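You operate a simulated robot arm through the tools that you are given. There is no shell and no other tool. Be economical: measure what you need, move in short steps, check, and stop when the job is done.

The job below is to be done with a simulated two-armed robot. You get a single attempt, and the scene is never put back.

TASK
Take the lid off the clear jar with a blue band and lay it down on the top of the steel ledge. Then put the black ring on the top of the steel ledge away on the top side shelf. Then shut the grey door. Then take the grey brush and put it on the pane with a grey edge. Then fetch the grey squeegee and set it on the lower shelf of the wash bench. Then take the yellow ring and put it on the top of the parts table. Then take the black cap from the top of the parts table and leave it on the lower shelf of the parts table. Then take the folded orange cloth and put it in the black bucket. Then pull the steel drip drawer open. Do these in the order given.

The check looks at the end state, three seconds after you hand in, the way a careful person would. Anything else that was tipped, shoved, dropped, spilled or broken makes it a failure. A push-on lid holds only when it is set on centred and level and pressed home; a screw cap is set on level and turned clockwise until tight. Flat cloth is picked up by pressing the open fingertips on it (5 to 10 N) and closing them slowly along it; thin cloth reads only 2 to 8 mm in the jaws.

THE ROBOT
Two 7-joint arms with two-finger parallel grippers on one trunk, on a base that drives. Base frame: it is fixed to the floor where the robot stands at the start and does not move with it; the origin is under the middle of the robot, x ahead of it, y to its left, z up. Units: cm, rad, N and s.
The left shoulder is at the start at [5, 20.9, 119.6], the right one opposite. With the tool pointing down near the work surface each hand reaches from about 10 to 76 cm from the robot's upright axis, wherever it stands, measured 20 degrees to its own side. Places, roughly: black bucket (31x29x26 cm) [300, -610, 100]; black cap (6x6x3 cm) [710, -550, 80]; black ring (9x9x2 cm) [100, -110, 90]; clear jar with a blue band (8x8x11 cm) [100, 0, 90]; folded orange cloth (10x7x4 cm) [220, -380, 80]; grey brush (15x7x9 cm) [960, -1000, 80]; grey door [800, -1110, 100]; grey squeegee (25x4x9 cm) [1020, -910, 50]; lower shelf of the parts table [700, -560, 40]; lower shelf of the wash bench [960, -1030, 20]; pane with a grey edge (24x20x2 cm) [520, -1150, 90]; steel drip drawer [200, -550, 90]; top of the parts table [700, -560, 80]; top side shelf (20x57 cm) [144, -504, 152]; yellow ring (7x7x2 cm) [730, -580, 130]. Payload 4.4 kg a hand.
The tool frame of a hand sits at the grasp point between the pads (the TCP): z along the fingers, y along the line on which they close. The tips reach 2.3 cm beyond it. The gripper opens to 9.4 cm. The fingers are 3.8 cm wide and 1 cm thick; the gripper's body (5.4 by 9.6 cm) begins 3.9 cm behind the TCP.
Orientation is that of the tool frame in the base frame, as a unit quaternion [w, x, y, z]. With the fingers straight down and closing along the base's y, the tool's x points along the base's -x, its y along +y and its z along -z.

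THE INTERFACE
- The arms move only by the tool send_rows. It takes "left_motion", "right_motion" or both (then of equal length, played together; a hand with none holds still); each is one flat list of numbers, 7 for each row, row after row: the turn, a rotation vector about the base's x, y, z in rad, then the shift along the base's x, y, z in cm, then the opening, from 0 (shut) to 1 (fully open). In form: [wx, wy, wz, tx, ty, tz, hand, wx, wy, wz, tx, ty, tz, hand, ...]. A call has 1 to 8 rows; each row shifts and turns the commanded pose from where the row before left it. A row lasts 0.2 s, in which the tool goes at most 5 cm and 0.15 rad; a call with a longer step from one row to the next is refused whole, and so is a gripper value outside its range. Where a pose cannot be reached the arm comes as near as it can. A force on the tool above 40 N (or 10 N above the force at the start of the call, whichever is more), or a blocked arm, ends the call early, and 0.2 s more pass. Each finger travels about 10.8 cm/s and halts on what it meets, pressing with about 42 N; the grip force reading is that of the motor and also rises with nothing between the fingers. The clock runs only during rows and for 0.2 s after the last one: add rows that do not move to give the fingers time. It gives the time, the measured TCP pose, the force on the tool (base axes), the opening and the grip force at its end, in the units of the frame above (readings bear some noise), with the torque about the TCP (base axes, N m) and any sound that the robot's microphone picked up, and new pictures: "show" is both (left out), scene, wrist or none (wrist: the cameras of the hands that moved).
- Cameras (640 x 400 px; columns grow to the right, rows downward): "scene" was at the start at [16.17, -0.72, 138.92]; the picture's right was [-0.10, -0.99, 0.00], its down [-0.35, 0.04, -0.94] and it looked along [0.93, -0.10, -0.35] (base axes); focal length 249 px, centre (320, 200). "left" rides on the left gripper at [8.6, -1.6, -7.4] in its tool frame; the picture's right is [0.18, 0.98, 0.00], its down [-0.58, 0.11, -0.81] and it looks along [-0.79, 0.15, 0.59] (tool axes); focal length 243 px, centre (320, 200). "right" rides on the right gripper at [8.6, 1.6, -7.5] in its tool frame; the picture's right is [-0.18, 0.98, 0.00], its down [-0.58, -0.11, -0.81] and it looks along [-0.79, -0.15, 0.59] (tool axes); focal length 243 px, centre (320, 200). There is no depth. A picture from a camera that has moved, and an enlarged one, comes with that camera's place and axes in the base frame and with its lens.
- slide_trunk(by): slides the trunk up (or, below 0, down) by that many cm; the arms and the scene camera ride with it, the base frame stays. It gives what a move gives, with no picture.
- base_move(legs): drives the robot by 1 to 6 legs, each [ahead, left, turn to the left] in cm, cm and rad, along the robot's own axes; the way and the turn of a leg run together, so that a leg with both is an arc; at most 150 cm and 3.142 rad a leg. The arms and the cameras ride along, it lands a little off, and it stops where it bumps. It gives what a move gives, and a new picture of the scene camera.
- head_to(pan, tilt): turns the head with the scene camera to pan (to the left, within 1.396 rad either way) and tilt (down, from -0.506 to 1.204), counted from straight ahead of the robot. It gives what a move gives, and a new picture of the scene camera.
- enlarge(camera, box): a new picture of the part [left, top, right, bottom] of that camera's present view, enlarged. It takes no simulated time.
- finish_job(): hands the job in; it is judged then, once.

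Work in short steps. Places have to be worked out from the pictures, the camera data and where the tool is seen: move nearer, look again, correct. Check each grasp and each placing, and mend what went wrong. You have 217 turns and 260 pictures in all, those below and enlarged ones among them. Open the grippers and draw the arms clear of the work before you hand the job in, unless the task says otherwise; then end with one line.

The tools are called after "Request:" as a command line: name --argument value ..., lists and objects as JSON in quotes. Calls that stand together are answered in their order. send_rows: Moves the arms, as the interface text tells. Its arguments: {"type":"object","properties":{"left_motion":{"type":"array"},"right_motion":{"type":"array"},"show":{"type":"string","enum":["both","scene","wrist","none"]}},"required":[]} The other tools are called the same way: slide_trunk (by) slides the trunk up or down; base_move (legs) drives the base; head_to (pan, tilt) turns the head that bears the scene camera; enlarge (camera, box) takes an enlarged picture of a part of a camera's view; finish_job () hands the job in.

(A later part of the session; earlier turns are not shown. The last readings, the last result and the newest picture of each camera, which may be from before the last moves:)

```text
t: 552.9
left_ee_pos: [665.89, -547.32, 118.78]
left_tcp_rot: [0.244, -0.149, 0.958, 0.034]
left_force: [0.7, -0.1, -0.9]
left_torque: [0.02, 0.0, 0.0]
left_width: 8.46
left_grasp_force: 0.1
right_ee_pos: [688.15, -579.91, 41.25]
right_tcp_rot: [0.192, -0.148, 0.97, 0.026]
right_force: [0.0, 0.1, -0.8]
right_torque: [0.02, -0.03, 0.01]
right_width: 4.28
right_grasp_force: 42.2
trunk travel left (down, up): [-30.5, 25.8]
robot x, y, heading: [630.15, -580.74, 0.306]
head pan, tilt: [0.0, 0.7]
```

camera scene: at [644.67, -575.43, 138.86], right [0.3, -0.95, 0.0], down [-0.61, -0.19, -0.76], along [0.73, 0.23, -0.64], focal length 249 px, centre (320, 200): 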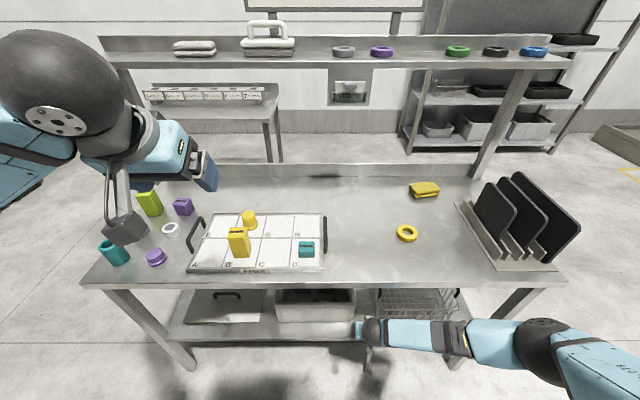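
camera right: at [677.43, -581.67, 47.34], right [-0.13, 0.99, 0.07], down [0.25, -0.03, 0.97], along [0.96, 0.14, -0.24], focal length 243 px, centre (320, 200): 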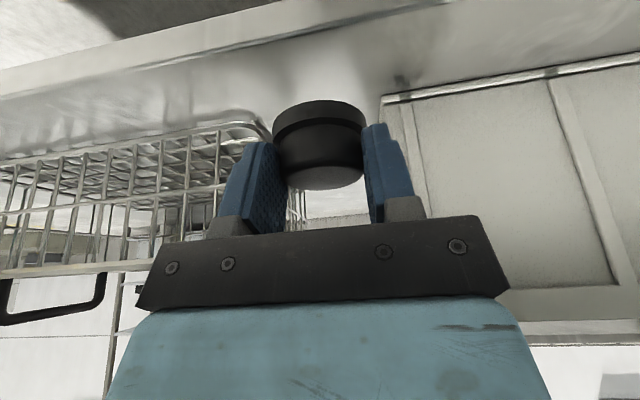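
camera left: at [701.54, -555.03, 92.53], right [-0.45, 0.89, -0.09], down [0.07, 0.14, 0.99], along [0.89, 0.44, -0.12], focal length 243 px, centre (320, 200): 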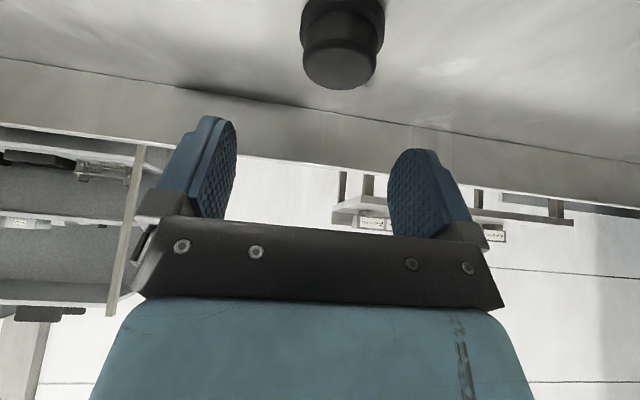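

Request:
send_rows --right_motion '[0, 0, 0, 0, 0, -0.4, 0.35, 0, 0, 0, 0, 0, -0.4, 0.35, 0, 0, 0, 0, 0, -0.4, 0.35, 0, 0, 0, 0, 0, -0.4, 0.35]' --show "wrist"

```text
t: 553.9
left_ee_pos: [665.84, -547.37, 118.75]
left_tcp_rot: [0.244, -0.149, 0.958, 0.035]
left_force: [-0.8, 0.6, -0.2]
left_torque: [-0.01, 0.02, -0.01]
left_width: 8.47
left_grasp_force: 0.0
right_ee_pos: [688.2, -579.82, 39.74]
right_tcp_rot: [0.194, -0.148, 0.969, 0.027]
right_force: [0.0, 0.4, -0.7]
right_torque: [0.01, 0.0, -0.02]
right_width: 4.26
right_grasp_force: 41.7
trunk travel left (down, up): [-30.5, 25.8]
robot x, y, heading: [630.34, -579.95, 0.307]
head pan, tilt: [0.0, 0.7]
camera right: at [677.43, -581.66, 43.32], right [-0.13, 0.99, 0.07], down [0.25, -0.03, 0.97], along [0.96, 0.14, -0.24], focal length 243 px, centre (320, 200)
```

right: 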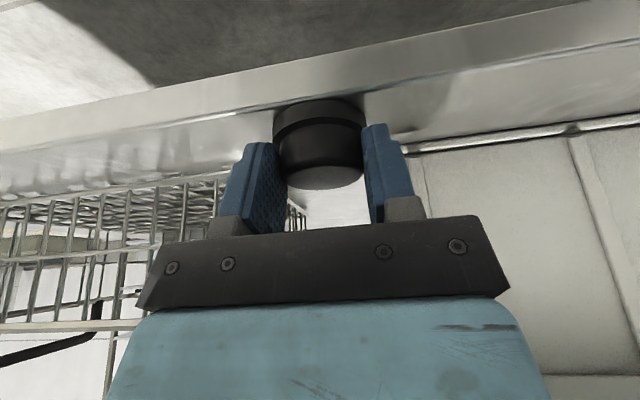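

With the shelf at z≈36 the geometry shifts: front edge n≈477.8, bin front n≈484, gap ~10 cm wide. I raise slightly and go 4.5 cm further in, then lower.

Request:
send_rows --right_motion '[0, 0, 0, 0, 0, 0.8, 0.35, 0, 0, 0, 2.2, 0.5, 0, 0.35, 0, 0, 0, 2.2, 0.5, 0, 0.35, 0, 0, 0, 0, 0, -0.6, 0.35, 0, 0, 0, 0, 0, 0, 0.35]' --show "wrist"

```text
t: 555.1
left_ee_pos: [665.82, -547.43, 118.81]
left_tcp_rot: [0.245, -0.149, 0.957, 0.034]
left_force: [-0.7, 0.3, 0.1]
left_torque: [0.01, 0.0, -0.05]
left_width: 8.46
left_grasp_force: 0.1
right_ee_pos: [690.71, -579.53, 41.23]
right_tcp_rot: [0.191, -0.149, 0.97, 0.028]
right_force: [-0.4, 0.7, -0.7]
right_torque: [-0.01, 0.03, 0.01]
right_width: 4.29
right_grasp_force: 42.1
right hand out of reach, approached as far as the arm can: row 2, 3, 4
trunk travel left (down, up): [-30.5, 25.8]
robot x, y, heading: [629.81, -580.12, 0.309]
head pan, tilt: [0.0, 0.7]
camera right: at [679.88, -581.32, 44.88], right [-0.13, 0.99, 0.07], down [0.25, -0.03, 0.97], along [0.96, 0.14, -0.24], focal length 243 px, centre (320, 200)
```

right: 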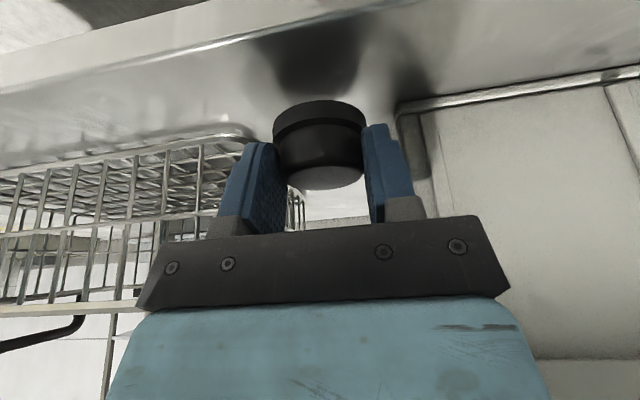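

Arm is at its reach; I drive the base 2.5 cm forward and lower with the trunk.

Request:
base_move --legs '[[2.5, -0.4, 0]]'

Request:
slide_trunk --by -1.5

Request:
slide_trunk --by -0.8

```text
t: 555.9
left_ee_pos: [668.43, -547.04, 118.81]
left_tcp_rot: [0.245, -0.149, 0.957, 0.034]
left_force: [-0.1, 0.0, 0.0]
left_torque: [0.0, 0.03, 0.0]
left_width: 8.46
left_grasp_force: 0.0
right_ee_pos: [693.23, -579.21, 41.22]
right_tcp_rot: [0.192, -0.149, 0.97, 0.028]
right_force: [-0.4, 0.0, -0.8]
right_torque: [0.0, 0.03, -0.02]
right_width: 4.28
right_grasp_force: 42.0
trunk travel left (down, up): [-30.5, 25.8]
robot x, y, heading: [632.33, -580.21, 0.309]
head pan, tilt: [0.0, 0.7]
camera scene: at [647.18, -575.07, 138.86], right [0.3, -0.95, 0.0], down [-0.61, -0.19, -0.76], along [0.73, 0.23, -0.64], focal length 249 px, centre (320, 200)
```

scene: 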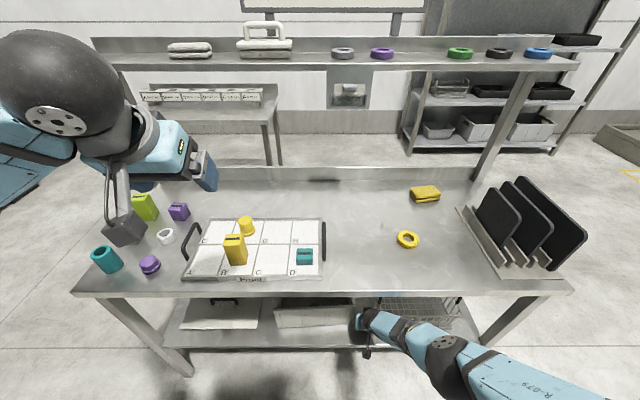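

```text
t: 556.5
left_ee_pos: [668.43, -547.15, 117.27]
left_tcp_rot: [0.245, -0.15, 0.957, 0.034]
left_force: [-0.5, -0.3, 0.9]
left_torque: [0.01, -0.02, 0.0]
left_width: 8.45
left_grasp_force: 0.1
right_ee_pos: [693.25, -579.2, 39.74]
right_tcp_rot: [0.193, -0.149, 0.97, 0.027]
right_force: [0.6, 0.5, -0.5]
right_torque: [-0.01, 0.01, 0.01]
right_width: 4.3
right_grasp_force: 42.2
trunk travel left (down, up): [-29.0, 27.3]
robot x, y, heading: [632.32, -580.01, 0.31]
head pan, tilt: [0.0, 0.7]
```

```text
t: 557.0
left_ee_pos: [668.28, -546.9, 116.75]
left_tcp_rot: [0.247, -0.148, 0.957, 0.034]
left_force: [0.4, 0.3, 0.8]
left_torque: [0.02, 0.04, 0.0]
left_width: 8.45
left_grasp_force: 0.0
right_ee_pos: [693.53, -579.0, 39.55]
right_tcp_rot: [0.196, -0.147, 0.969, 0.029]
right_force: [-7.1, -2.7, 27.1]
right_torque: [-0.02, 0.05, -0.02]
right_width: 4.33
right_grasp_force: 42.0
trunk travel left (down, up): [-28.3, 28.1]
robot x, y, heading: [632.32, -579.9, 0.307]
head pan, tilt: [0.0, 0.7]
stopped: the force on the tool passed its limit at 41 N (the readings are from after the stop); the commanded pose is now the measured one
```

Contact on the shelf (27 N straight up). I release with a small opening and look.

Request:
send_rows --right_motion '[0, 0, 0, 0, 0, 0.1, 0.5, 0, 0, 0, 0, 0, 0, 0.6, 0, 0, 0, 0, 0, 0, 0.6]' --show "wrist"

```text
t: 557.8
left_ee_pos: [668.36, -547.08, 116.52]
left_tcp_rot: [0.244, -0.149, 0.958, 0.034]
left_force: [0.9, -0.3, 0.2]
left_torque: [-0.01, -0.01, 0.0]
left_width: 8.45
left_grasp_force: 0.0
right_ee_pos: [693.34, -579.05, 39.31]
right_tcp_rot: [0.194, -0.147, 0.969, 0.028]
right_force: [-1.0, -0.8, -0.3]
right_torque: [-0.01, 0.0, -0.01]
right_width: 5.62
right_grasp_force: 0.1
trunk travel left (down, up): [-28.3, 28.1]
robot x, y, heading: [632.19, -580.15, 0.307]
head pan, tilt: [0.0, 0.7]
camera right: at [682.6, -580.86, 42.89], right [-0.13, 0.99, 0.07], down [0.25, -0.03, 0.97], along [0.96, 0.14, -0.24], focal length 243 px, centre (320, 200)
```

right: 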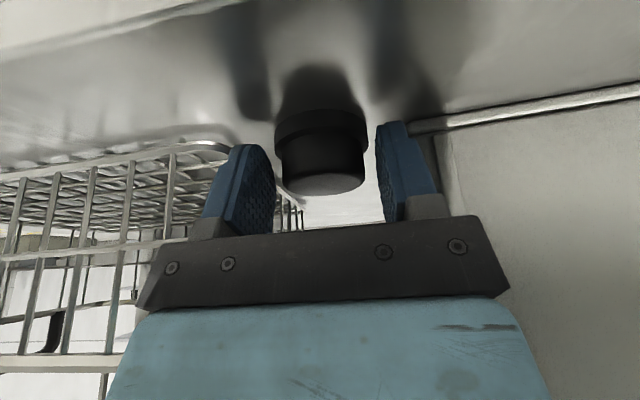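

Cap stands on the lower shelf. I rise 2 cm and back straight out, then check.

Request:
send_rows --right_motion '[0, 0, 0, 0, 0, 1, 0.6, 0, 0, 0, 0, 0, 2, 0.6]' --show "none"

Request:
base_move --legs '[[-40, 0, 0]]'

Request:
enlarge --camera "scene" --box '[260, 220, 480, 330]'

```text
t: 558.4
left_ee_pos: [668.36, -547.06, 116.47]
left_tcp_rot: [0.245, -0.149, 0.957, 0.034]
left_force: [-0.7, -0.1, -0.7]
left_torque: [-0.01, 0.0, 0.0]
left_width: 8.46
left_grasp_force: 0.1
right_ee_pos: [693.41, -579.1, 42.25]
right_tcp_rot: [0.194, -0.148, 0.969, 0.027]
right_force: [0.1, -0.1, 0.6]
right_torque: [-0.01, 0.03, 0.02]
right_width: 5.66
right_grasp_force: 0.2
trunk travel left (down, up): [-28.3, 28.1]
robot x, y, heading: [632.24, -580.0, 0.308]
head pan, tilt: [0.0, 0.7]
```

```text
t: 560.9
left_ee_pos: [630.38, -559.01, 116.56]
left_tcp_rot: [0.246, -0.148, 0.957, 0.034]
left_force: [0.3, -0.2, -0.4]
left_torque: [0.0, 0.01, -0.01]
left_width: 8.46
left_grasp_force: 0.1
right_ee_pos: [655.51, -591.07, 42.33]
right_tcp_rot: [0.194, -0.148, 0.969, 0.028]
right_force: [1.0, -0.3, -0.5]
right_torque: [-0.05, -0.01, -0.01]
right_width: 5.63
right_grasp_force: 0.1
trunk travel left (down, up): [-28.3, 28.1]
robot x, y, heading: [594.64, -592.02, 0.301]
head pan, tilt: [0.0, 0.7]
camera scene: at [609.24, -587.07, 136.65], right [0.3, -0.95, 0.0], down [-0.61, -0.19, -0.77], along [0.73, 0.23, -0.64], focal length 249 px, centre (320, 200)
```

scene: 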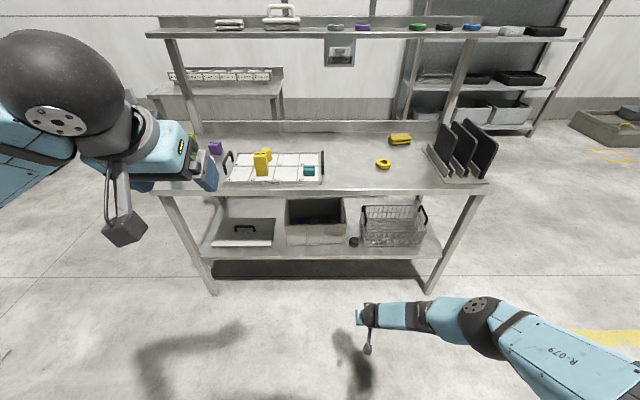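

```text
2.91 times, centred on (370, 275) of scene
camera zoom: at [609.24, -587.07, 136.65], right [0.3, -0.95, 0.0], down [-0.61, -0.19, -0.77], along [0.73, 0.23, -0.64], focal length 725 px, centre (174, -18)
```

zoom: 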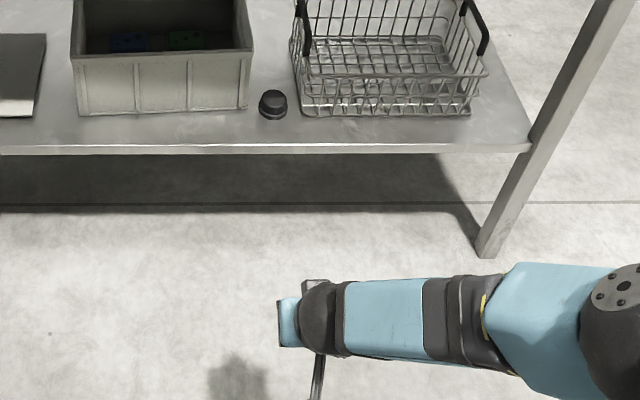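

Cap placed well. Now to the orange cloth on the cart ([220,-380,80]). I raise and straighten both hands, then drive back through the gap in one multi-leg move.

Request:
send_rows --right_motion '[-0.039, 0.122, 0, -2, -0.6, 4.5, 0.6, -0.039, 0.122, 0, -2, -0.6, 4.5, 0.6, -0.039, 0.122, 0, -2, -0.6, 4.5, 0.6, 0, 0, 0, -2, -0.6, 4.5, 0.6, 0, 0, 0, -2, -0.6, 4.5, 1, 0, 0, 0, -2, -0.6, 4.5, 1, 0, 0, 0, -1, -0.3, 4.8, 1, 0, 0, 0, 0, 0, 4.8, 1]' --left_motion '[-0.038, 0.118, 0, 0, 0, 0, 1, -0.038, 0.118, 0, 0, 0, 0, 1, -0.038, 0.118, 0, 0, 0, 0, 1, -0.038, 0.118, 0, 0, 0, 0, 1, 0, 0, 0, 0, 0, 0, 1, 0, 0, 0, 0, 0, 0, 1, 0, 0, 0, 0, 0, 0, 1, 0, 0, 0, 0, 0, 0, 1]' --show "none"

Request:
base_move --legs '[[-68.5, -69, 0.008], [-68.5, -69, 0], [-122, 36.7, 0], [-122, 36.7, 0], [-105, 100, 0]]'

```text
t: 562.7
left_ee_pos: [630.64, -559.01, 116.51]
left_tcp_rot: [0.003, -0.155, 0.988, -0.005]
left_force: [-0.3, 1.0, 0.5]
left_torque: [0.04, 0.02, 0.01]
left_width: 9.38
left_grasp_force: 0.1
right_ee_pos: [642.46, -595.05, 78.76]
right_tcp_rot: [0.006, -0.151, 0.988, -0.002]
right_force: [-0.1, 0.2, 0.0]
right_torque: [-0.04, 0.01, -0.04]
right_width: 9.36
right_grasp_force: 0.1
trunk travel left (down, up): [-28.3, 28.1]
robot x, y, heading: [594.64, -591.72, 0.307]
head pan, tilt: [0.0, 0.7]
```

```text
t: 596.0
left_ee_pos: [156.71, -672.62, 116.48]
left_tcp_rot: [0.002, -0.162, 0.987, -0.004]
left_force: [0.1, -0.7, 0.1]
left_torque: [-0.02, -0.01, 0.0]
left_width: 9.4
left_grasp_force: 0.0
right_ee_pos: [169.04, -708.41, 78.79]
right_tcp_rot: [0.006, -0.158, 0.987, -0.001]
right_force: [-0.1, -0.3, 0.3]
right_torque: [-0.01, -0.02, 0.0]
right_width: 9.4
right_grasp_force: 0.0
trunk travel left (down, up): [-28.3, 28.1]
robot x, y, heading: [121.18, -705.89, 0.319]
head pan, tilt: [0.0, 0.7]
camera scene: at [135.79, -700.99, 136.65], right [0.31, -0.95, 0.0], down [-0.61, -0.2, -0.77], along [0.73, 0.24, -0.64], focal length 249 px, centre (320, 200)
```

scene: 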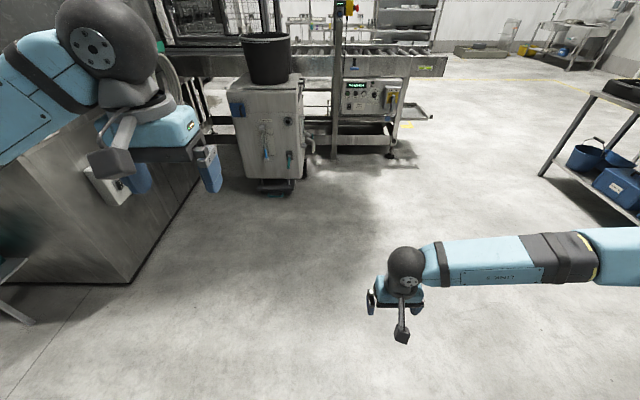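

Arrived as planned; the black bucket is visible on a cabinet by the conveyor. I raise the right hand and drive up the corridor toward the cart.

Request:
send_rows --right_motion '[0, 0, 0, 0, 0, 4.8, 1, 0, 0, 0, 0, 0, 4.8, 1, 0, 0, 0, 0, 0, 4.8, 1, 0, 0, 0, 0, 0, 4.8, 1, 0, 0, 0, 0, 0, 4.8, 1, 0, 0, 0, 0, 0, 4.8, 1, 0, 0, 0, 0, 0, 4.8, 1]' --show "none"

Request:
base_move --legs '[[-12, 120, -0.009], [0, 122, 0], [75, 33, 0]]'

```text
t: 597.6
left_ee_pos: [156.68, -672.54, 116.51]
left_tcp_rot: [0.003, -0.162, 0.987, -0.004]
left_force: [-0.5, -0.9, 0.7]
left_torque: [-0.01, 0.01, -0.03]
left_width: 9.41
left_grasp_force: 0.1
right_ee_pos: [168.99, -708.48, 112.45]
right_tcp_rot: [0.006, -0.158, 0.987, -0.003]
right_force: [-0.5, 0.2, 0.1]
right_torque: [-0.02, 0.0, -0.01]
right_width: 9.41
right_grasp_force: 0.0
trunk travel left (down, up): [-28.3, 28.1]
robot x, y, heading: [121.28, -706.03, 0.318]
head pan, tilt: [0.0, 0.7]
```

```text
t: 621.5
left_ee_pos: [105.59, -413.96, 117.38]
left_tcp_rot: [0.012, -0.141, 0.99, -0.004]
left_force: [-0.3, -0.3, 0.8]
left_torque: [-0.02, -0.01, -0.04]
left_width: 9.39
left_grasp_force: 0.1
right_ee_pos: [116.15, -451.06, 112.26]
right_tcp_rot: [0.006, -0.137, 0.99, -0.008]
right_force: [0.7, 0.1, -0.6]
right_torque: [0.01, 0.0, -0.01]
right_width: 9.39
right_grasp_force: 0.1
trunk travel left (down, up): [-28.3, 28.1]
robot x, y, heading: [70.48, -445.85, 0.281]
head pan, tilt: [0.0, 0.7]
stopped in leg 3: the robot was blocked; the commanded pose is now the measured one
camera scene: at [83.16, -441.47, 137.01], right [0.28, -0.96, 0.0], down [-0.6, -0.17, -0.78], along [0.75, 0.21, -0.63], focal length 249 px, centre (320, 200)
```

scene: 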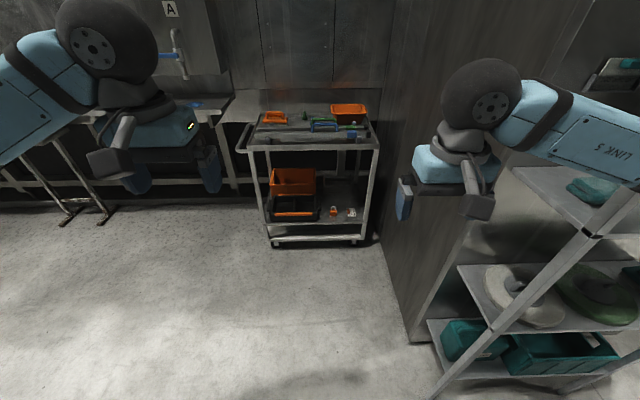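

The right arm touched the rack (or the base the trough). I back off, turn clockwise 0.75 rad so the right elbow is clear, and approach the cart diagonally for the left hand.

Request:
base_move --legs '[[-10, 2, 0], [0, 0, -0.75], [48, 66, 0]]'

```text
t: 628.8
left_ee_pos: [162.24, -426.77, 117.05]
left_tcp_rot: [0.007, 0.313, 0.95, -0.006]
left_force: [-0.2, -0.7, 0.6]
left_torque: [0.05, 0.02, 0.0]
left_width: 9.41
left_grasp_force: 0.1
right_ee_pos: [138.84, -458.68, 111.99]
right_tcp_rot: [0.003, 0.327, 0.945, -0.006]
right_force: [-0.1, -0.9, -0.3]
right_torque: [0.02, -0.03, -0.01]
right_width: 9.38
right_grasp_force: 0.1
trunk travel left (down, up): [-28.3, 28.1]
robot x, y, heading: [115.72, -416.98, -0.638]
head pan, tilt: [0.0, 0.7]
stopped in leg 3: the robot was blocked; the commanded pose is now the measured one
camera scene: at [126.71, -425.58, 136.76], right [-0.6, -0.8, 0.0], down [-0.51, 0.38, -0.77], along [0.62, -0.46, -0.64], focal length 249 px, centre (320, 200)
```

scene: 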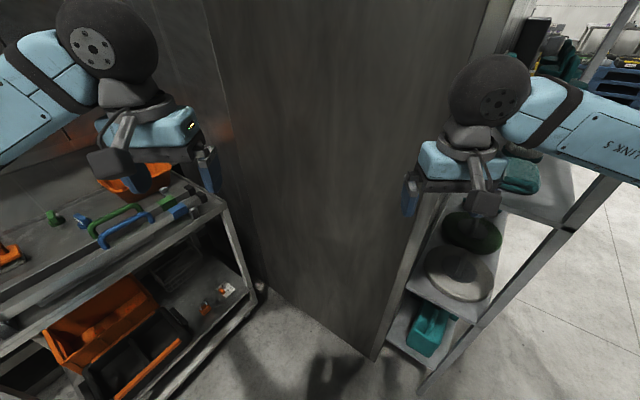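

The right hand reached the rack/cabinet side. I back off, turn back left 0.3 rad, and look.

Request:
base_move --legs '[[-10, 0, 0], [0, 0, 0.35]]'

```text
t: 631.0
left_ee_pos: [154.47, -407.68, 117.01]
left_tcp_rot: [0.008, 0.182, 0.983, -0.005]
left_force: [1.2, -1.4, -0.3]
left_torque: [0.04, 0.02, -0.01]
left_width: 9.41
left_grasp_force: 0.0
right_ee_pos: [140.39, -445.96, 111.42]
right_tcp_rot: [-0.006, 0.212, 0.977, -0.012]
right_force: [1.0, 0.1, -0.5]
right_torque: [0.01, 0.02, -0.01]
right_width: 9.41
right_grasp_force: 0.1
trunk travel left (down, up): [-28.3, 28.1]
robot x, y, heading: [106.72, -411.09, -0.369]
head pan, tilt: [0.0, 0.7]
stopped in leg 2: the robot was blocked; the commanded pose is now the measured one
camera scene: at [120.2, -416.07, 136.79], right [-0.36, -0.93, 0.0], down [-0.59, 0.23, -0.77], along [0.72, -0.28, -0.64], focal length 249 px, centre (320, 200)
```

scene: 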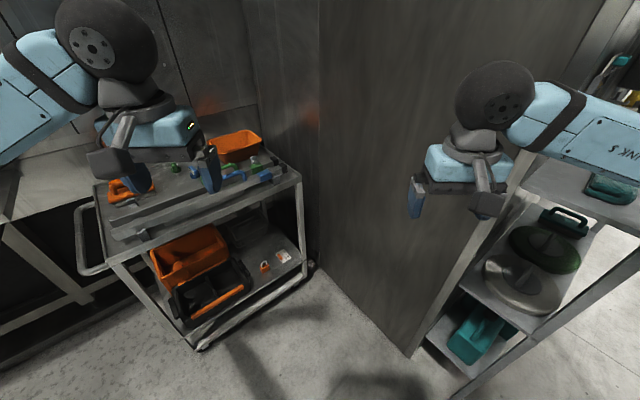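

The right elbow sits at the rack post. I shift away (+L), turn to face along the corridor (heading ≈-1.26), and then slide left toward the cart.

Request:
base_move --legs '[[-4, 17.5, 0], [0, 0, -0.88], [-5, 28, 0]]'

Request:
head_to --pan 1.1 --tilt 0.7

```text
t: 638.0
left_ee_pos: [167.87, -414.7, 116.72]
left_tcp_rot: [0.0, 0.579, 0.815, -0.005]
left_force: [0.3, -0.1, -0.2]
left_torque: [0.01, 0.0, 0.05]
left_width: 9.43
left_grasp_force: 0.0
right_ee_pos: [129.75, -428.39, 111.1]
right_tcp_rot: [-0.012, 0.6, 0.8, -0.005]
right_force: [-0.5, -0.6, 0.2]
right_torque: [0.01, 0.0, -0.02]
right_width: 9.41
right_grasp_force: 0.1
trunk travel left (down, up): [-28.3, 28.1]
robot x, y, heading: [134.41, -379.43, -1.235]
head pan, tilt: [0.0, 0.7]
camera scene: at [139.2, -393.79, 136.64], right [-0.94, -0.33, 0.0], down [-0.21, 0.61, -0.76], along [0.25, -0.72, -0.64], focal length 249 px, centre (320, 200)
```

scene: 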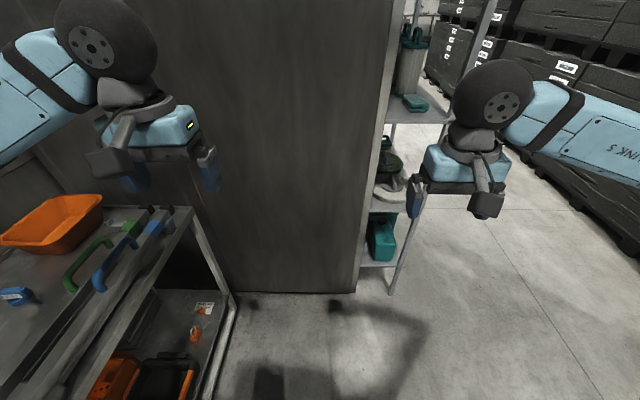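

```text
t: 639.4
left_ee_pos: [167.79, -414.73, 116.52]
left_tcp_rot: [0.0, 0.579, 0.816, -0.005]
left_force: [0.5, 0.2, -0.6]
left_torque: [-0.01, -0.01, 0.02]
left_width: 9.4
left_grasp_force: 0.0
right_ee_pos: [129.81, -428.34, 111.15]
right_tcp_rot: [-0.012, 0.6, 0.8, -0.005]
right_force: [-0.5, -0.2, -0.1]
right_torque: [0.01, 0.01, -0.01]
right_width: 9.38
right_grasp_force: 0.0
trunk travel left (down, up): [-28.3, 28.1]
robot x, y, heading: [133.81, -379.31, -1.24]
head pan, tilt: [1.1, 0.7]
camera scene: at [144.82, -386.94, 136.64], right [-0.14, -0.99, 0.0], down [-0.64, 0.09, -0.76], along [0.76, -0.11, -0.64], focal length 249 px, centre (320, 200)
```

scene: 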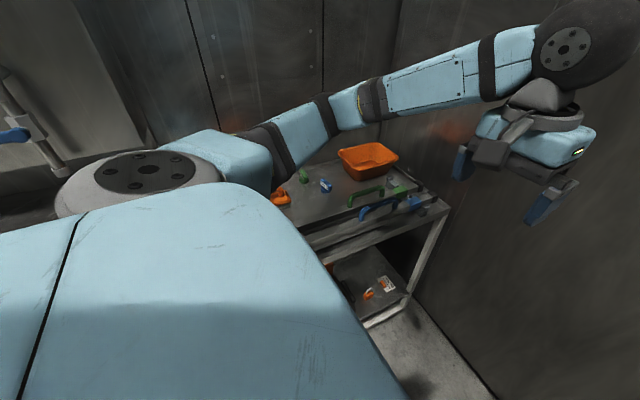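

Robot is beside the cart; the cloth is at about [211,-382,84]. I bring the left hand over it and look.

Request:
send_rows --left_motion '[0, 0, 0, 3.6, 2.7, 0, 1, 0, 0, 0, 3.6, 2.7, 0, 1, 0, 0, 0, 3.6, 2.7, 0, 1, 0, 0, 0, 3.6, 2.7, 0, 1, 0, 0, 0, 3.6, 2.7, 0, 1, 0, 0, 0, 3.6, 2.7, 0, 1, 0, 0, 0, 3.6, 2.7, 0, 1, 0, 0, 0, 3.6, 2.7, 0, 1]' --show "none"

Request:
send_rows --left_motion '[0, 0, 0, 3.6, 2.7, 0, 1, 0, 0, 0, 3.6, 2.7, 0, 1, 0, 0, 0, 3.6, 2.7, 0, 1, 0, 0, 0, 3.2, 2, -2, 1, 0, 0, 0, 0, 0, -4, 1, 0, 0, 0, 0, 0, 0, 1]' --show "wrist"

```text
t: 641.1
left_ee_pos: [196.62, -392.79, 116.78]
left_tcp_rot: [0.001, 0.579, 0.815, -0.006]
left_force: [-1.0, 0.0, -0.1]
left_torque: [0.01, -0.04, 0.0]
left_width: 9.42
left_grasp_force: 0.1
right_ee_pos: [129.74, -428.29, 111.11]
right_tcp_rot: [-0.012, 0.6, 0.8, -0.005]
right_force: [0.5, -0.1, 1.1]
right_torque: [-0.03, 0.01, -0.01]
right_width: 9.4
right_grasp_force: 0.1
trunk travel left (down, up): [-28.3, 28.1]
robot x, y, heading: [134.0, -379.45, -1.239]
head pan, tilt: [1.1, 0.7]
```

```text
t: 642.5
left_ee_pos: [210.57, -382.85, 110.79]
left_tcp_rot: [0.001, 0.579, 0.816, -0.005]
left_force: [0.5, 0.8, -0.3]
left_torque: [-0.01, 0.0, -0.01]
left_width: 9.39
left_grasp_force: 0.1
right_ee_pos: [129.71, -428.41, 111.01]
right_tcp_rot: [-0.011, 0.6, 0.8, -0.005]
right_force: [0.2, 0.3, 0.3]
right_torque: [0.0, 0.03, -0.05]
right_width: 9.41
right_grasp_force: 0.1
trunk travel left (down, up): [-28.3, 28.1]
robot x, y, heading: [134.12, -379.59, -1.239]
head pan, tilt: [1.1, 0.7]
camera left: at [206.23, -375.26, 118.04], right [0.87, 0.5, -0.01], down [0.3, -0.5, 0.81], along [0.4, -0.71, -0.59], focal length 243 px, centre (320, 200)
```

left: 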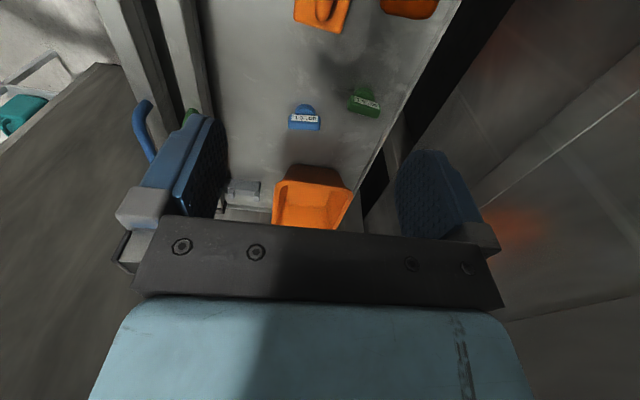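

Two orange things are at the top of the view; I enlarge to tell which is the cloth.

Request:
enlarge --camera "left" --box '[270, 0, 450, 60]'

```text
3.56 times, centred on (360, 30) of left
camera zoom: at [206.23, -375.26, 118.04], right [0.87, 0.5, -0.01], down [0.3, -0.5, 0.81], along [0.4, -0.71, -0.59], focal length 863 px, centre (178, 804)
```

zoom: 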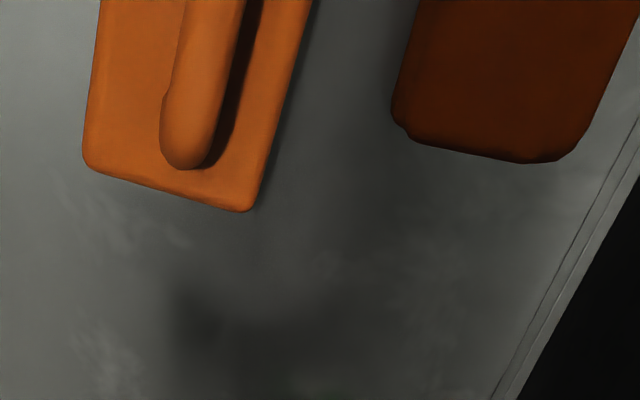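

The right one (no handle) is the cloth: centre ≈[217.3,-375.3], 7 cm wide across my closing direction (+0.13 rad). I align and descend to z≈95.

Request:
send_rows --left_motion '[0, 0, 0.13, 3.3, 3.6, 0, 1, 0, 0, 0, 3.3, 3.6, 0, 1, 0, 0, 0, 0, 0, -4.5, 1, 0, 0, 0, 0, 0, -4.5, 1, 0, 0, 0, 0, 0, -4.5, 1, 0, 0, 0, 0, 0, 0, 1]' --show "wrist"

```text
t: 644.0
left_ee_pos: [217.13, -375.84, 97.24]
left_tcp_rot: [0.001, 0.524, 0.852, -0.006]
left_force: [-0.6, -0.4, 0.5]
left_torque: [0.0, -0.01, 0.01]
left_width: 9.39
left_grasp_force: 0.0
right_ee_pos: [129.69, -428.29, 111.06]
right_tcp_rot: [-0.012, 0.6, 0.8, -0.004]
right_force: [-0.3, 0.5, -0.1]
right_torque: [0.0, 0.0, 0.05]
right_width: 9.39
right_grasp_force: 0.1
trunk travel left (down, up): [-28.3, 28.1]
robot x, y, heading: [134.13, -379.4, -1.238]
head pan, tilt: [1.1, 0.7]
camera left: at [211.88, -368.69, 104.62], right [0.8, 0.61, -0.01], down [0.36, -0.46, 0.81], along [0.49, -0.65, -0.59], focal length 243 px, centre (320, 200)
```

left: 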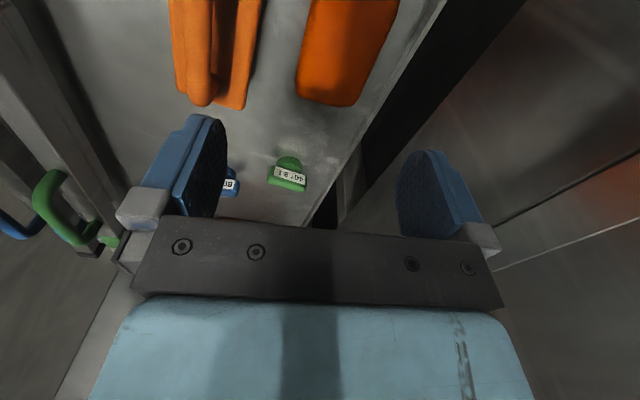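

I shift 2 cm right, narrow to 0.9 opening, and descend feeling for the cart top.

Request:
send_rows --left_motion '[0, 0, 0, 1.6, 1.2, -2, 0.9, 0, 0, 0, 0, 0, -4, 0.9, 0, 0, 0, 0, 0, -3, 0.9, 0, 0, 0, 0, 0, -1.5, 0.9, 0, 0, 0, 0, 0, -1, 0.9, 0, 0, 0, 0, 0, -0.7, 0.9, 0, 0, 0, 0, 0, -0.7, 0.9]' --show "wrist"

```text
t: 645.5
left_ee_pos: [218.85, -374.67, 84.29]
left_tcp_rot: [0.0, 0.525, 0.851, -0.006]
left_force: [-0.1, -0.9, 0.0]
left_torque: [0.01, 0.01, -0.02]
left_width: 8.46
left_grasp_force: 0.0
right_ee_pos: [129.76, -428.28, 111.02]
right_tcp_rot: [-0.013, 0.601, 0.8, -0.004]
right_force: [-0.4, -0.6, 0.0]
right_torque: [0.0, -0.02, -0.03]
right_width: 9.38
right_grasp_force: 0.1
trunk travel left (down, up): [-28.3, 28.1]
robot x, y, heading: [134.05, -379.8, -1.238]
head pan, tilt: [1.1, 0.7]
camera left: at [213.53, -367.54, 91.63], right [0.8, 0.61, -0.01], down [0.36, -0.46, 0.81], along [0.49, -0.65, -0.59], focal length 243 px, centre (320, 200)
```

left: 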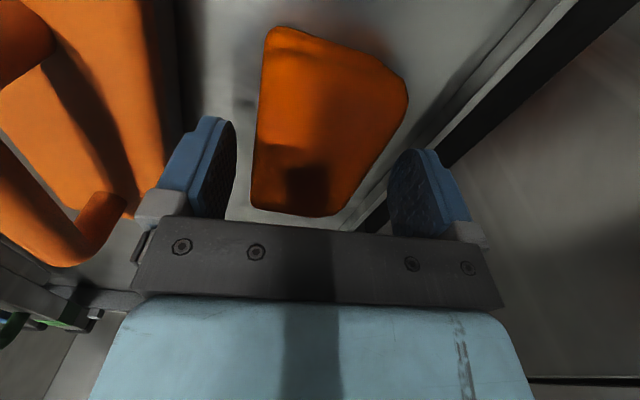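

Cloth lies between the fingers. I go down a bit further until contact, then close.

Request:
send_rows --left_motion '[0, 0, 0, 0, 0, -0.5, 0.9, 0, 0, 0, 0, 0, -0.5, 0.9, 0, 0, 0, 0, 0, -0.5, 0.9, 0, 0, 0, 0, 0, -0.5, 0.9, 0, 0, 0, 0, 0, -0.4, 0.9, 0, 0, 0, 0, 0, -0.4, 0.9]' --show "none"

```text
t: 647.0
left_ee_pos: [219.08, -374.59, 82.3]
left_tcp_rot: [0.006, 0.523, 0.852, -0.003]
left_force: [-1.0, 4.0, 24.4]
left_torque: [0.05, 1.18, -0.04]
left_width: 8.32
left_grasp_force: 0.1
right_ee_pos: [129.54, -428.28, 111.05]
right_tcp_rot: [-0.011, 0.601, 0.799, -0.003]
right_force: [0.3, -0.4, 0.2]
right_torque: [0.02, 0.02, -0.01]
right_width: 9.41
right_grasp_force: 0.1
trunk travel left (down, up): [-28.3, 28.1]
robot x, y, heading: [133.91, -379.72, -1.236]
head pan, tilt: [1.1, 0.7]
stopped in row 6 (left hand): the force on the tool passed its limit at 44 N (the readings are from after the stop); the commanded pose is now the measured one
```

Tip contact with the cart top (z≈80). I raise 0.3 and close slowly.

Request:
send_rows --left_motion '[0, 0, 0, 0, 0, 0.3, 0.85, 0, 0, 0, 0, 0, 0, 0.7, 0, 0, 0, 0, 0, 0, 0.55, 0, 0, 0, 0, 0, 0, 0.4, 0, 0, 0, 0, 0, 0, 0.25, 0, 0, 0, 0, 0, 0, 0.15, 0, 0, 0, 0, 0, 0, 0.15]' --show "wrist"

```text
t: 648.6
left_ee_pos: [218.98, -374.56, 82.31]
left_tcp_rot: [0.005, 0.524, 0.852, -0.004]
left_force: [9.4, 3.0, 21.5]
left_torque: [0.69, -0.79, -0.11]
left_width: 6.52
left_grasp_force: 42.2
right_ee_pos: [129.59, -428.29, 111.07]
right_tcp_rot: [-0.011, 0.6, 0.8, -0.004]
right_force: [-0.6, 0.1, -0.2]
right_torque: [0.0, 0.0, -0.02]
right_width: 9.4
right_grasp_force: 0.0
trunk travel left (down, up): [-28.3, 28.1]
robot x, y, heading: [133.96, -379.64, -1.236]
head pan, tilt: [1.1, 0.7]
camera left: at [213.58, -367.46, 89.62], right [0.79, 0.61, 0.0], down [0.36, -0.46, 0.81], along [0.49, -0.65, -0.58], focal length 243 px, centre (320, 200)
```

left: 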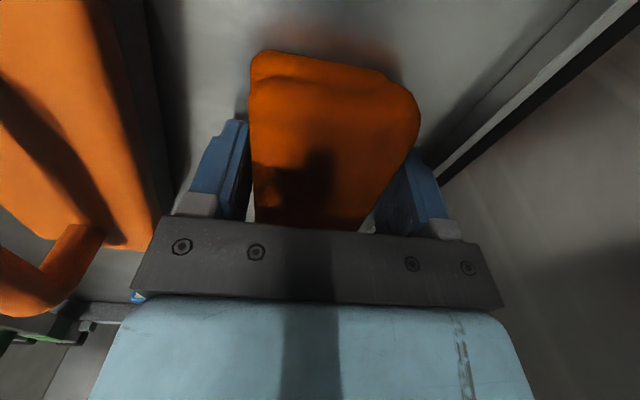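

Gripped at 6.5 cm. I lift 25 cm straight up and check.

Request:
send_rows --left_motion '[0, 0, 0, 0, 0, 2, 0.15, 0, 0, 0, 0, 0, 4, 0.15, 0, 0, 0, 0, 0, 4.5, 0.15, 0, 0, 0, 0, 0, 4.5, 0.15, 0, 0, 0, 0, 0, 4.5, 0.15, 0, 0, 0, 0, 0, 4.5, 0.15, 0, 0, 0, 0, 0, 4, 0.15]' --show "wrist"

```text
t: 650.2
left_ee_pos: [219.06, -374.48, 110.09]
left_tcp_rot: [0.005, 0.524, 0.851, -0.005]
left_force: [-0.1, 0.7, -1.0]
left_torque: [0.04, -0.04, -0.01]
left_width: 6.52
left_grasp_force: 42.0
right_ee_pos: [129.72, -428.29, 111.09]
right_tcp_rot: [-0.013, 0.6, 0.8, -0.005]
right_force: [0.3, -0.7, 0.1]
right_torque: [0.03, -0.01, 0.03]
right_width: 9.4
right_grasp_force: 0.1
trunk travel left (down, up): [-28.3, 28.1]
robot x, y, heading: [133.64, -379.63, -1.237]
head pan, tilt: [1.1, 0.7]
camera left: at [213.76, -367.37, 117.56], right [0.79, 0.61, -0.01], down [0.36, -0.46, 0.81], along [0.49, -0.65, -0.58], focal length 243 px, centre (320, 200)
```

left: 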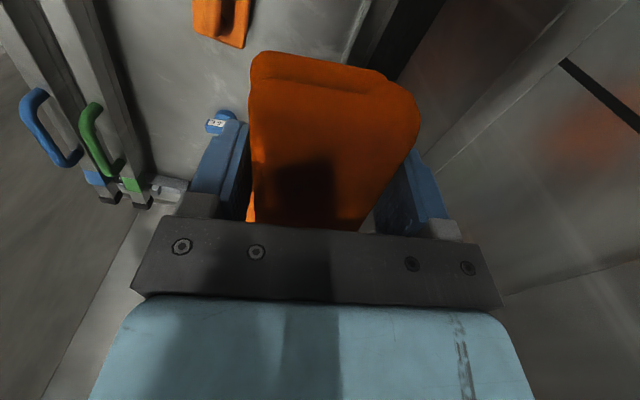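

Cloth is securely held. I bring the hand back in front of me, then drive out along the corridor toward the bucket with one multi-leg move.

Request:
send_rows --left_motion '[0, 0, 0, -3.8, -2.6, 0.5, 0.15, 0, 0, 0, -3.8, -2.6, 0.5, 0.15, 0, 0, 0, -3.8, -2.6, 0.5, 0.15, 0, 0, 0, -3.8, -2.6, 0.5, 0.15, 0, 0, 0, -3.8, -2.6, 0.5, 0.15, 0, 0, 0, -3.8, -2.6, 0.5, 0.15, 0, 0, 0, -3.8, -2.6, 0.5, 0.15, 0, 0, 0, -3.8, -2.6, 0.5, 0.15]' --show "none"

Request:
send_rows --left_motion '[0, 0, 0, -3.8, -2.6, 0, 0.15, 0, 0, 0, -3.8, -2.6, 0, 0.15, 0, 0, 0, -3.8, -2.6, 0, 0.15, 0, 0, 0, -3.8, -2.6, 0, 0.15, 0, 0, 0, -3.8, -2.6, 0, 0.15, 0, 0, 0, -3.8, -2.6, 0, 0.15]' --show "none"

Request:
base_move --legs '[[28, -57, -0.024], [28, -50, 0], [116, 0, 0], [116, 0, 0], [0, 0, 1.571], [95, 0, 0]]'

```text
t: 652.0
left_ee_pos: [188.54, -395.38, 114.06]
left_tcp_rot: [0.003, 0.523, 0.852, -0.005]
left_force: [0.4, 0.0, -0.8]
left_torque: [0.01, -0.01, 0.01]
left_width: 6.52
left_grasp_force: 42.2
right_ee_pos: [129.88, -428.49, 111.02]
right_tcp_rot: [-0.013, 0.601, 0.799, -0.005]
right_force: [0.4, 0.0, 0.7]
right_torque: [0.02, 0.0, -0.01]
right_width: 9.38
right_grasp_force: 0.1
trunk travel left (down, up): [-28.3, 28.1]
robot x, y, heading: [134.46, -379.68, -1.233]
head pan, tilt: [1.1, 0.7]
```

```text
t: 653.4
left_ee_pos: [165.61, -410.88, 114.07]
left_tcp_rot: [0.002, 0.524, 0.852, -0.004]
left_force: [1.5, 0.4, -1.4]
left_torque: [0.03, -0.01, 0.0]
left_width: 6.52
left_grasp_force: 41.8
right_ee_pos: [129.64, -428.47, 110.97]
right_tcp_rot: [-0.013, 0.6, 0.8, -0.005]
right_force: [0.8, -0.1, 0.5]
right_torque: [0.0, 0.01, 0.01]
right_width: 9.4
right_grasp_force: 0.0
trunk travel left (down, up): [-28.3, 28.1]
robot x, y, heading: [134.08, -380.1, -1.232]
head pan, tilt: [1.1, 0.7]
```

```text
t: 682.7
left_ee_pos: [242.87, -624.32, 113.99]
left_tcp_rot: [0.006, -0.225, 0.974, -0.001]
left_force: [-0.5, -0.6, 0.0]
left_torque: [-0.02, 0.04, 0.02]
left_width: 6.51
left_grasp_force: 42.3
right_ee_pos: [259.87, -660.51, 111.03]
right_tcp_rot: [-0.005, -0.133, 0.991, -0.012]
right_force: [-0.5, 0.0, -0.1]
right_torque: [-0.05, 0.0, -0.02]
right_width: 9.4
right_grasp_force: 0.2
trunk travel left (down, up): [-28.3, 28.1]
robot x, y, heading: [211.52, -655.56, 0.316]
head pan, tilt: [1.1, 0.7]
camera scene: at [219.14, -644.77, 136.64], right [0.99, -0.15, 0.0], down [-0.1, -0.64, -0.76], along [0.12, 0.76, -0.64], focal length 249 px, centre (320, 200)
```

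scene: 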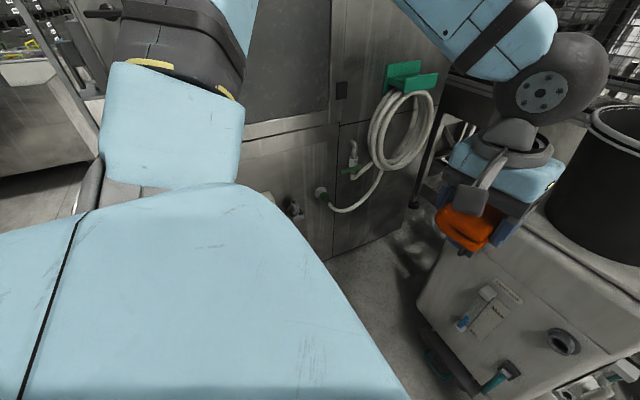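

I turn the head to see the bucket.

Request:
head_to --pan 0.25 --tilt 0.5

```text
t: 683.9
left_ee_pos: [243.0, -624.32, 114.14]
left_tcp_rot: [0.007, -0.224, 0.974, -0.001]
left_force: [-0.2, -0.5, 0.2]
left_torque: [-0.01, 0.01, -0.02]
left_width: 6.51
left_grasp_force: 41.9
right_ee_pos: [259.93, -660.49, 110.85]
right_tcp_rot: [-0.005, -0.133, 0.991, -0.012]
right_force: [0.6, -0.3, -0.2]
right_torque: [-0.01, -0.02, -0.01]
right_width: 9.41
right_grasp_force: 0.1
trunk travel left (down, up): [-28.3, 28.1]
robot x, y, heading: [211.41, -655.5, 0.323]
head pan, tilt: [0.25, 0.499]
camera scene: at [225.5, -648.27, 138.41], right [0.54, -0.84, 0.0], down [-0.4, -0.26, -0.88], along [0.74, 0.47, -0.48], focal length 249 px, centre (320, 200)
```

scene: 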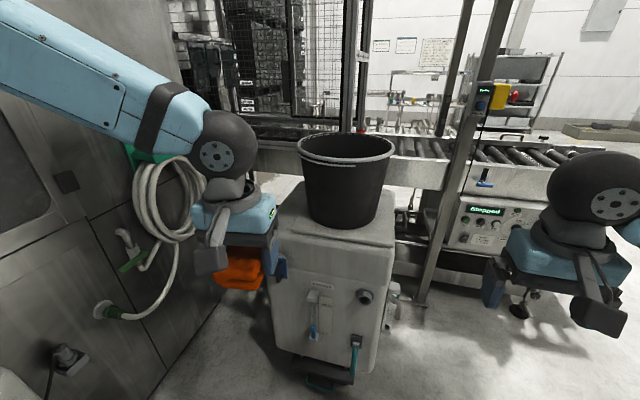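

Bucket: rim centre ≈[292,-616], rim z≈116. I raise the cloth to z≈133, drive 25 cm nearer and extend over the bucket.

Request:
send_rows --left_motion '[0, 0, 0, 0, 0, 4.8, 0.15, 0, 0, 0, 0, 0, 4.8, 0.15, 0, 0, 0, 0, 0, 4.8, 0.15, 0, 0, 0, 0, 0, 4.8, 0.15]' --right_motion '[0, 0, 0, -3, -1, 2, 1, 0, 0, 0, -3, -1, 2, 1, 0, 0, 0, -3, -1, 2, 1, 0, 0, 0, -3, -1, 2, 1]' --show "none"

Request:
base_move --legs '[[25, -2, -0.01]]'

```text
t: 684.9
left_ee_pos: [242.88, -624.17, 133.5]
left_tcp_rot: [0.007, -0.224, 0.974, -0.001]
left_force: [-0.5, -0.3, -0.3]
left_torque: [-0.01, 0.0, -0.02]
left_width: 6.52
left_grasp_force: 42.1
right_ee_pos: [247.68, -664.65, 119.15]
right_tcp_rot: [-0.005, -0.133, 0.991, -0.013]
right_force: [-0.9, -0.3, 1.0]
right_torque: [0.0, -0.01, 0.02]
right_width: 9.41
right_grasp_force: 0.0
trunk travel left (down, up): [-28.3, 28.1]
robot x, y, heading: [211.5, -655.55, 0.325]
head pan, tilt: [0.25, 0.499]
```

```text
t: 686.7
left_ee_pos: [267.66, -618.65, 133.25]
left_tcp_rot: [0.006, -0.221, 0.975, -0.001]
left_force: [-0.1, 0.2, 0.0]
left_torque: [-0.04, 0.04, -0.03]
left_width: 6.52
left_grasp_force: 43.0
right_ee_pos: [272.16, -659.03, 119.12]
right_tcp_rot: [-0.006, -0.13, 0.991, -0.012]
right_force: [0.4, -0.3, -1.1]
right_torque: [-0.04, 0.04, -0.02]
right_width: 9.38
right_grasp_force: 0.1
trunk travel left (down, up): [-28.3, 28.1]
robot x, y, heading: [235.66, -649.82, 0.309]
head pan, tilt: [0.25, 0.499]
camera scene: at [249.85, -642.58, 138.42], right [0.53, -0.85, 0.0], down [-0.41, -0.25, -0.88], along [0.74, 0.47, -0.48], focal length 249 px, centre (320, 200)
```

scene: 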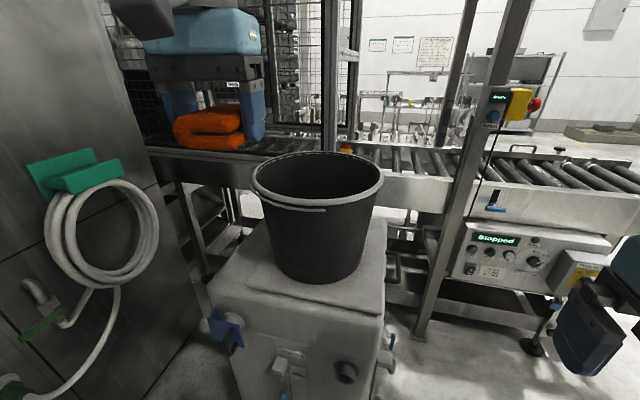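

Rim confirmed at [292,-615.5,116]. I extend over the bucket and lower the cloth into it.

Request:
send_rows --left_motion '[0, 0, 0, 4.05, 0.53, 0, 0.15, 0, 0, 0, 4.05, 0.53, 0, 0.15, 0, 0, 0, 4.05, 0.53, 0, 0.15, 0, 0, 0, 4.05, 0.53, 0, 0.15, 0, 0, 0, 4.05, 0.53, 0, 0.15, 0, 0, 0, 4.05, 0.53, 0, 0.15, 0, 0, 0, 0, 0, -4, 0.15, 0, 0, 0, 0, 0, -4, 0.15]' --show "both"

```text
t: 688.5
left_ee_pos: [284.82, -615.46, 125.31]
left_tcp_rot: [0.005, -0.221, 0.975, -0.001]
left_force: [-0.2, -0.7, -0.7]
left_torque: [-0.02, 0.01, 0.01]
left_width: 6.51
left_grasp_force: 41.8
left hand out of reach, approached as far as the arm can: row 5, 6
right_ee_pos: [272.26, -658.87, 119.07]
right_tcp_rot: [-0.006, -0.13, 0.991, -0.013]
right_force: [0.1, 1.2, -0.5]
right_torque: [-0.02, -0.01, 0.0]
right_width: 9.41
right_grasp_force: 0.1
trunk travel left (down, up): [-28.3, 28.1]
robot x, y, heading: [235.84, -649.72, 0.311]
head pan, tilt: [0.25, 0.499]
camera scene: at [249.94, -642.56, 138.4], right [0.53, -0.85, 0.0], down [-0.41, -0.25, -0.88], along [0.74, 0.47, -0.48], focal length 249 px, centre (320, 200)
camera left: at [277.55, -620.64, 132.62], right [-0.59, 0.81, -0.01], down [0.47, 0.35, 0.81], along [0.66, 0.48, -0.58], focal length 243 px, centre (320, 200)
```

scene: 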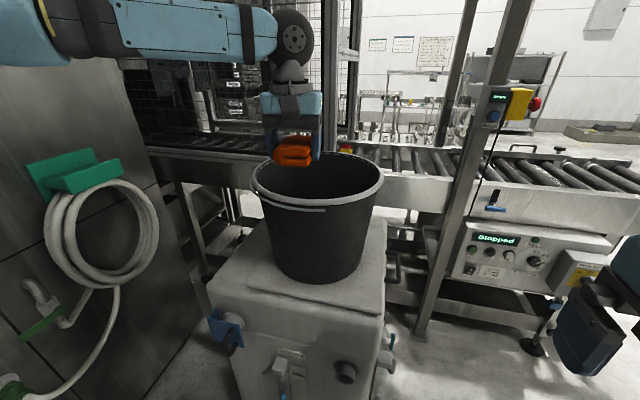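
left: 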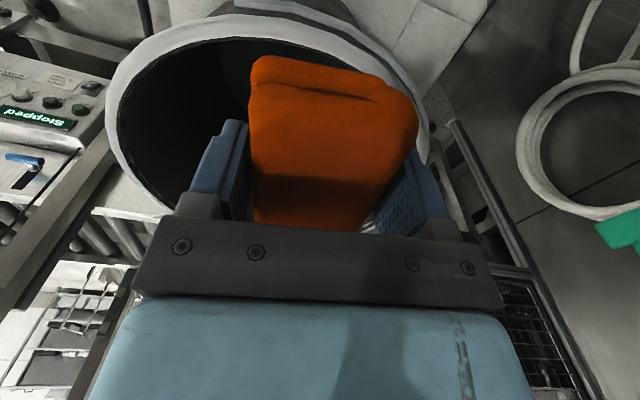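

I need ~6 cm further in and 4 cm right; I move the base.

Request:
base_move --legs '[[6, -4, 0]]'

```text
t: 689.5
left_ee_pos: [291.66, -617.46, 125.37]
left_tcp_rot: [0.005, -0.221, 0.975, -0.002]
left_force: [-0.3, -0.7, -0.2]
left_torque: [-0.01, 0.02, -0.02]
left_width: 6.52
left_grasp_force: 41.6
right_ee_pos: [279.12, -660.99, 119.05]
right_tcp_rot: [-0.005, -0.13, 0.991, -0.012]
right_force: [-0.6, -0.5, -0.3]
right_torque: [0.01, 0.0, -0.04]
right_width: 9.39
right_grasp_force: 0.1
trunk travel left (down, up): [-28.3, 28.1]
robot x, y, heading: [242.25, -651.44, 0.317]
head pan, tilt: [0.25, 0.499]
camera scene: at [256.82, -644.51, 138.41], right [0.53, -0.85, 0.0], down [-0.41, -0.25, -0.88], along [0.74, 0.47, -0.48], focal length 249 px, centre (320, 200)
```

scene: 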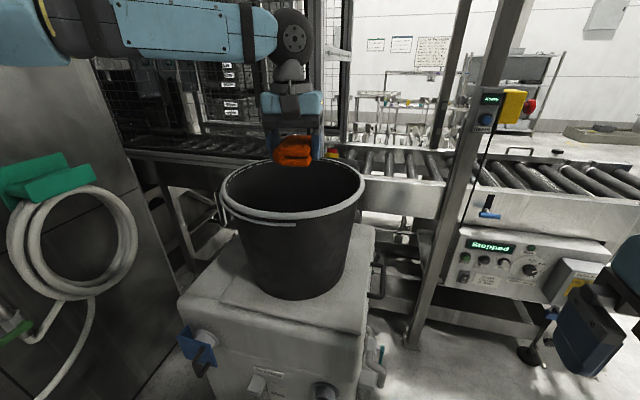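

The cloth is right over the bucket. I lower 11 cm into it and release.

Request:
send_rows --left_motion '[0, 0, 0, 0, 0, -4, 0.15, 0, 0, 0, 0, 0, -4, 0.15, 0, 0, 0, 0, 0, -3, 0.15, 0, 0, 0, 0, 0, 0, 0.6, 0, 0, 0, 0, 0, 0, 1, 0, 0, 0, 0, 0, 0, 1, 0, 0, 0, 0, 0, 0, 1]' --show "wrist"

```text
t: 691.1
left_ee_pos: [291.71, -617.48, 114.49]
left_tcp_rot: [0.006, -0.221, 0.975, -0.001]
left_force: [-0.4, -0.5, 0.3]
left_torque: [0.0, 0.0, 0.0]
left_width: 9.39
left_grasp_force: 0.0
right_ee_pos: [279.05, -661.04, 119.11]
right_tcp_rot: [-0.006, -0.13, 0.991, -0.011]
right_force: [-0.5, -1.0, 0.6]
right_torque: [-0.01, -0.04, 0.01]
right_width: 9.38
right_grasp_force: 0.0
trunk travel left (down, up): [-28.3, 28.1]
robot x, y, heading: [242.58, -651.4, 0.314]
head pan, tilt: [0.25, 0.499]
camera left: at [284.35, -622.62, 121.74], right [-0.59, 0.81, -0.01], down [0.47, 0.35, 0.81], along [0.66, 0.48, -0.58], focal length 243 px, centre (320, 200)
```

left: 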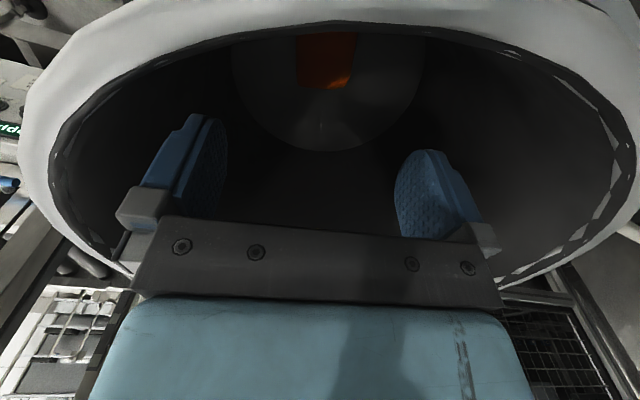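

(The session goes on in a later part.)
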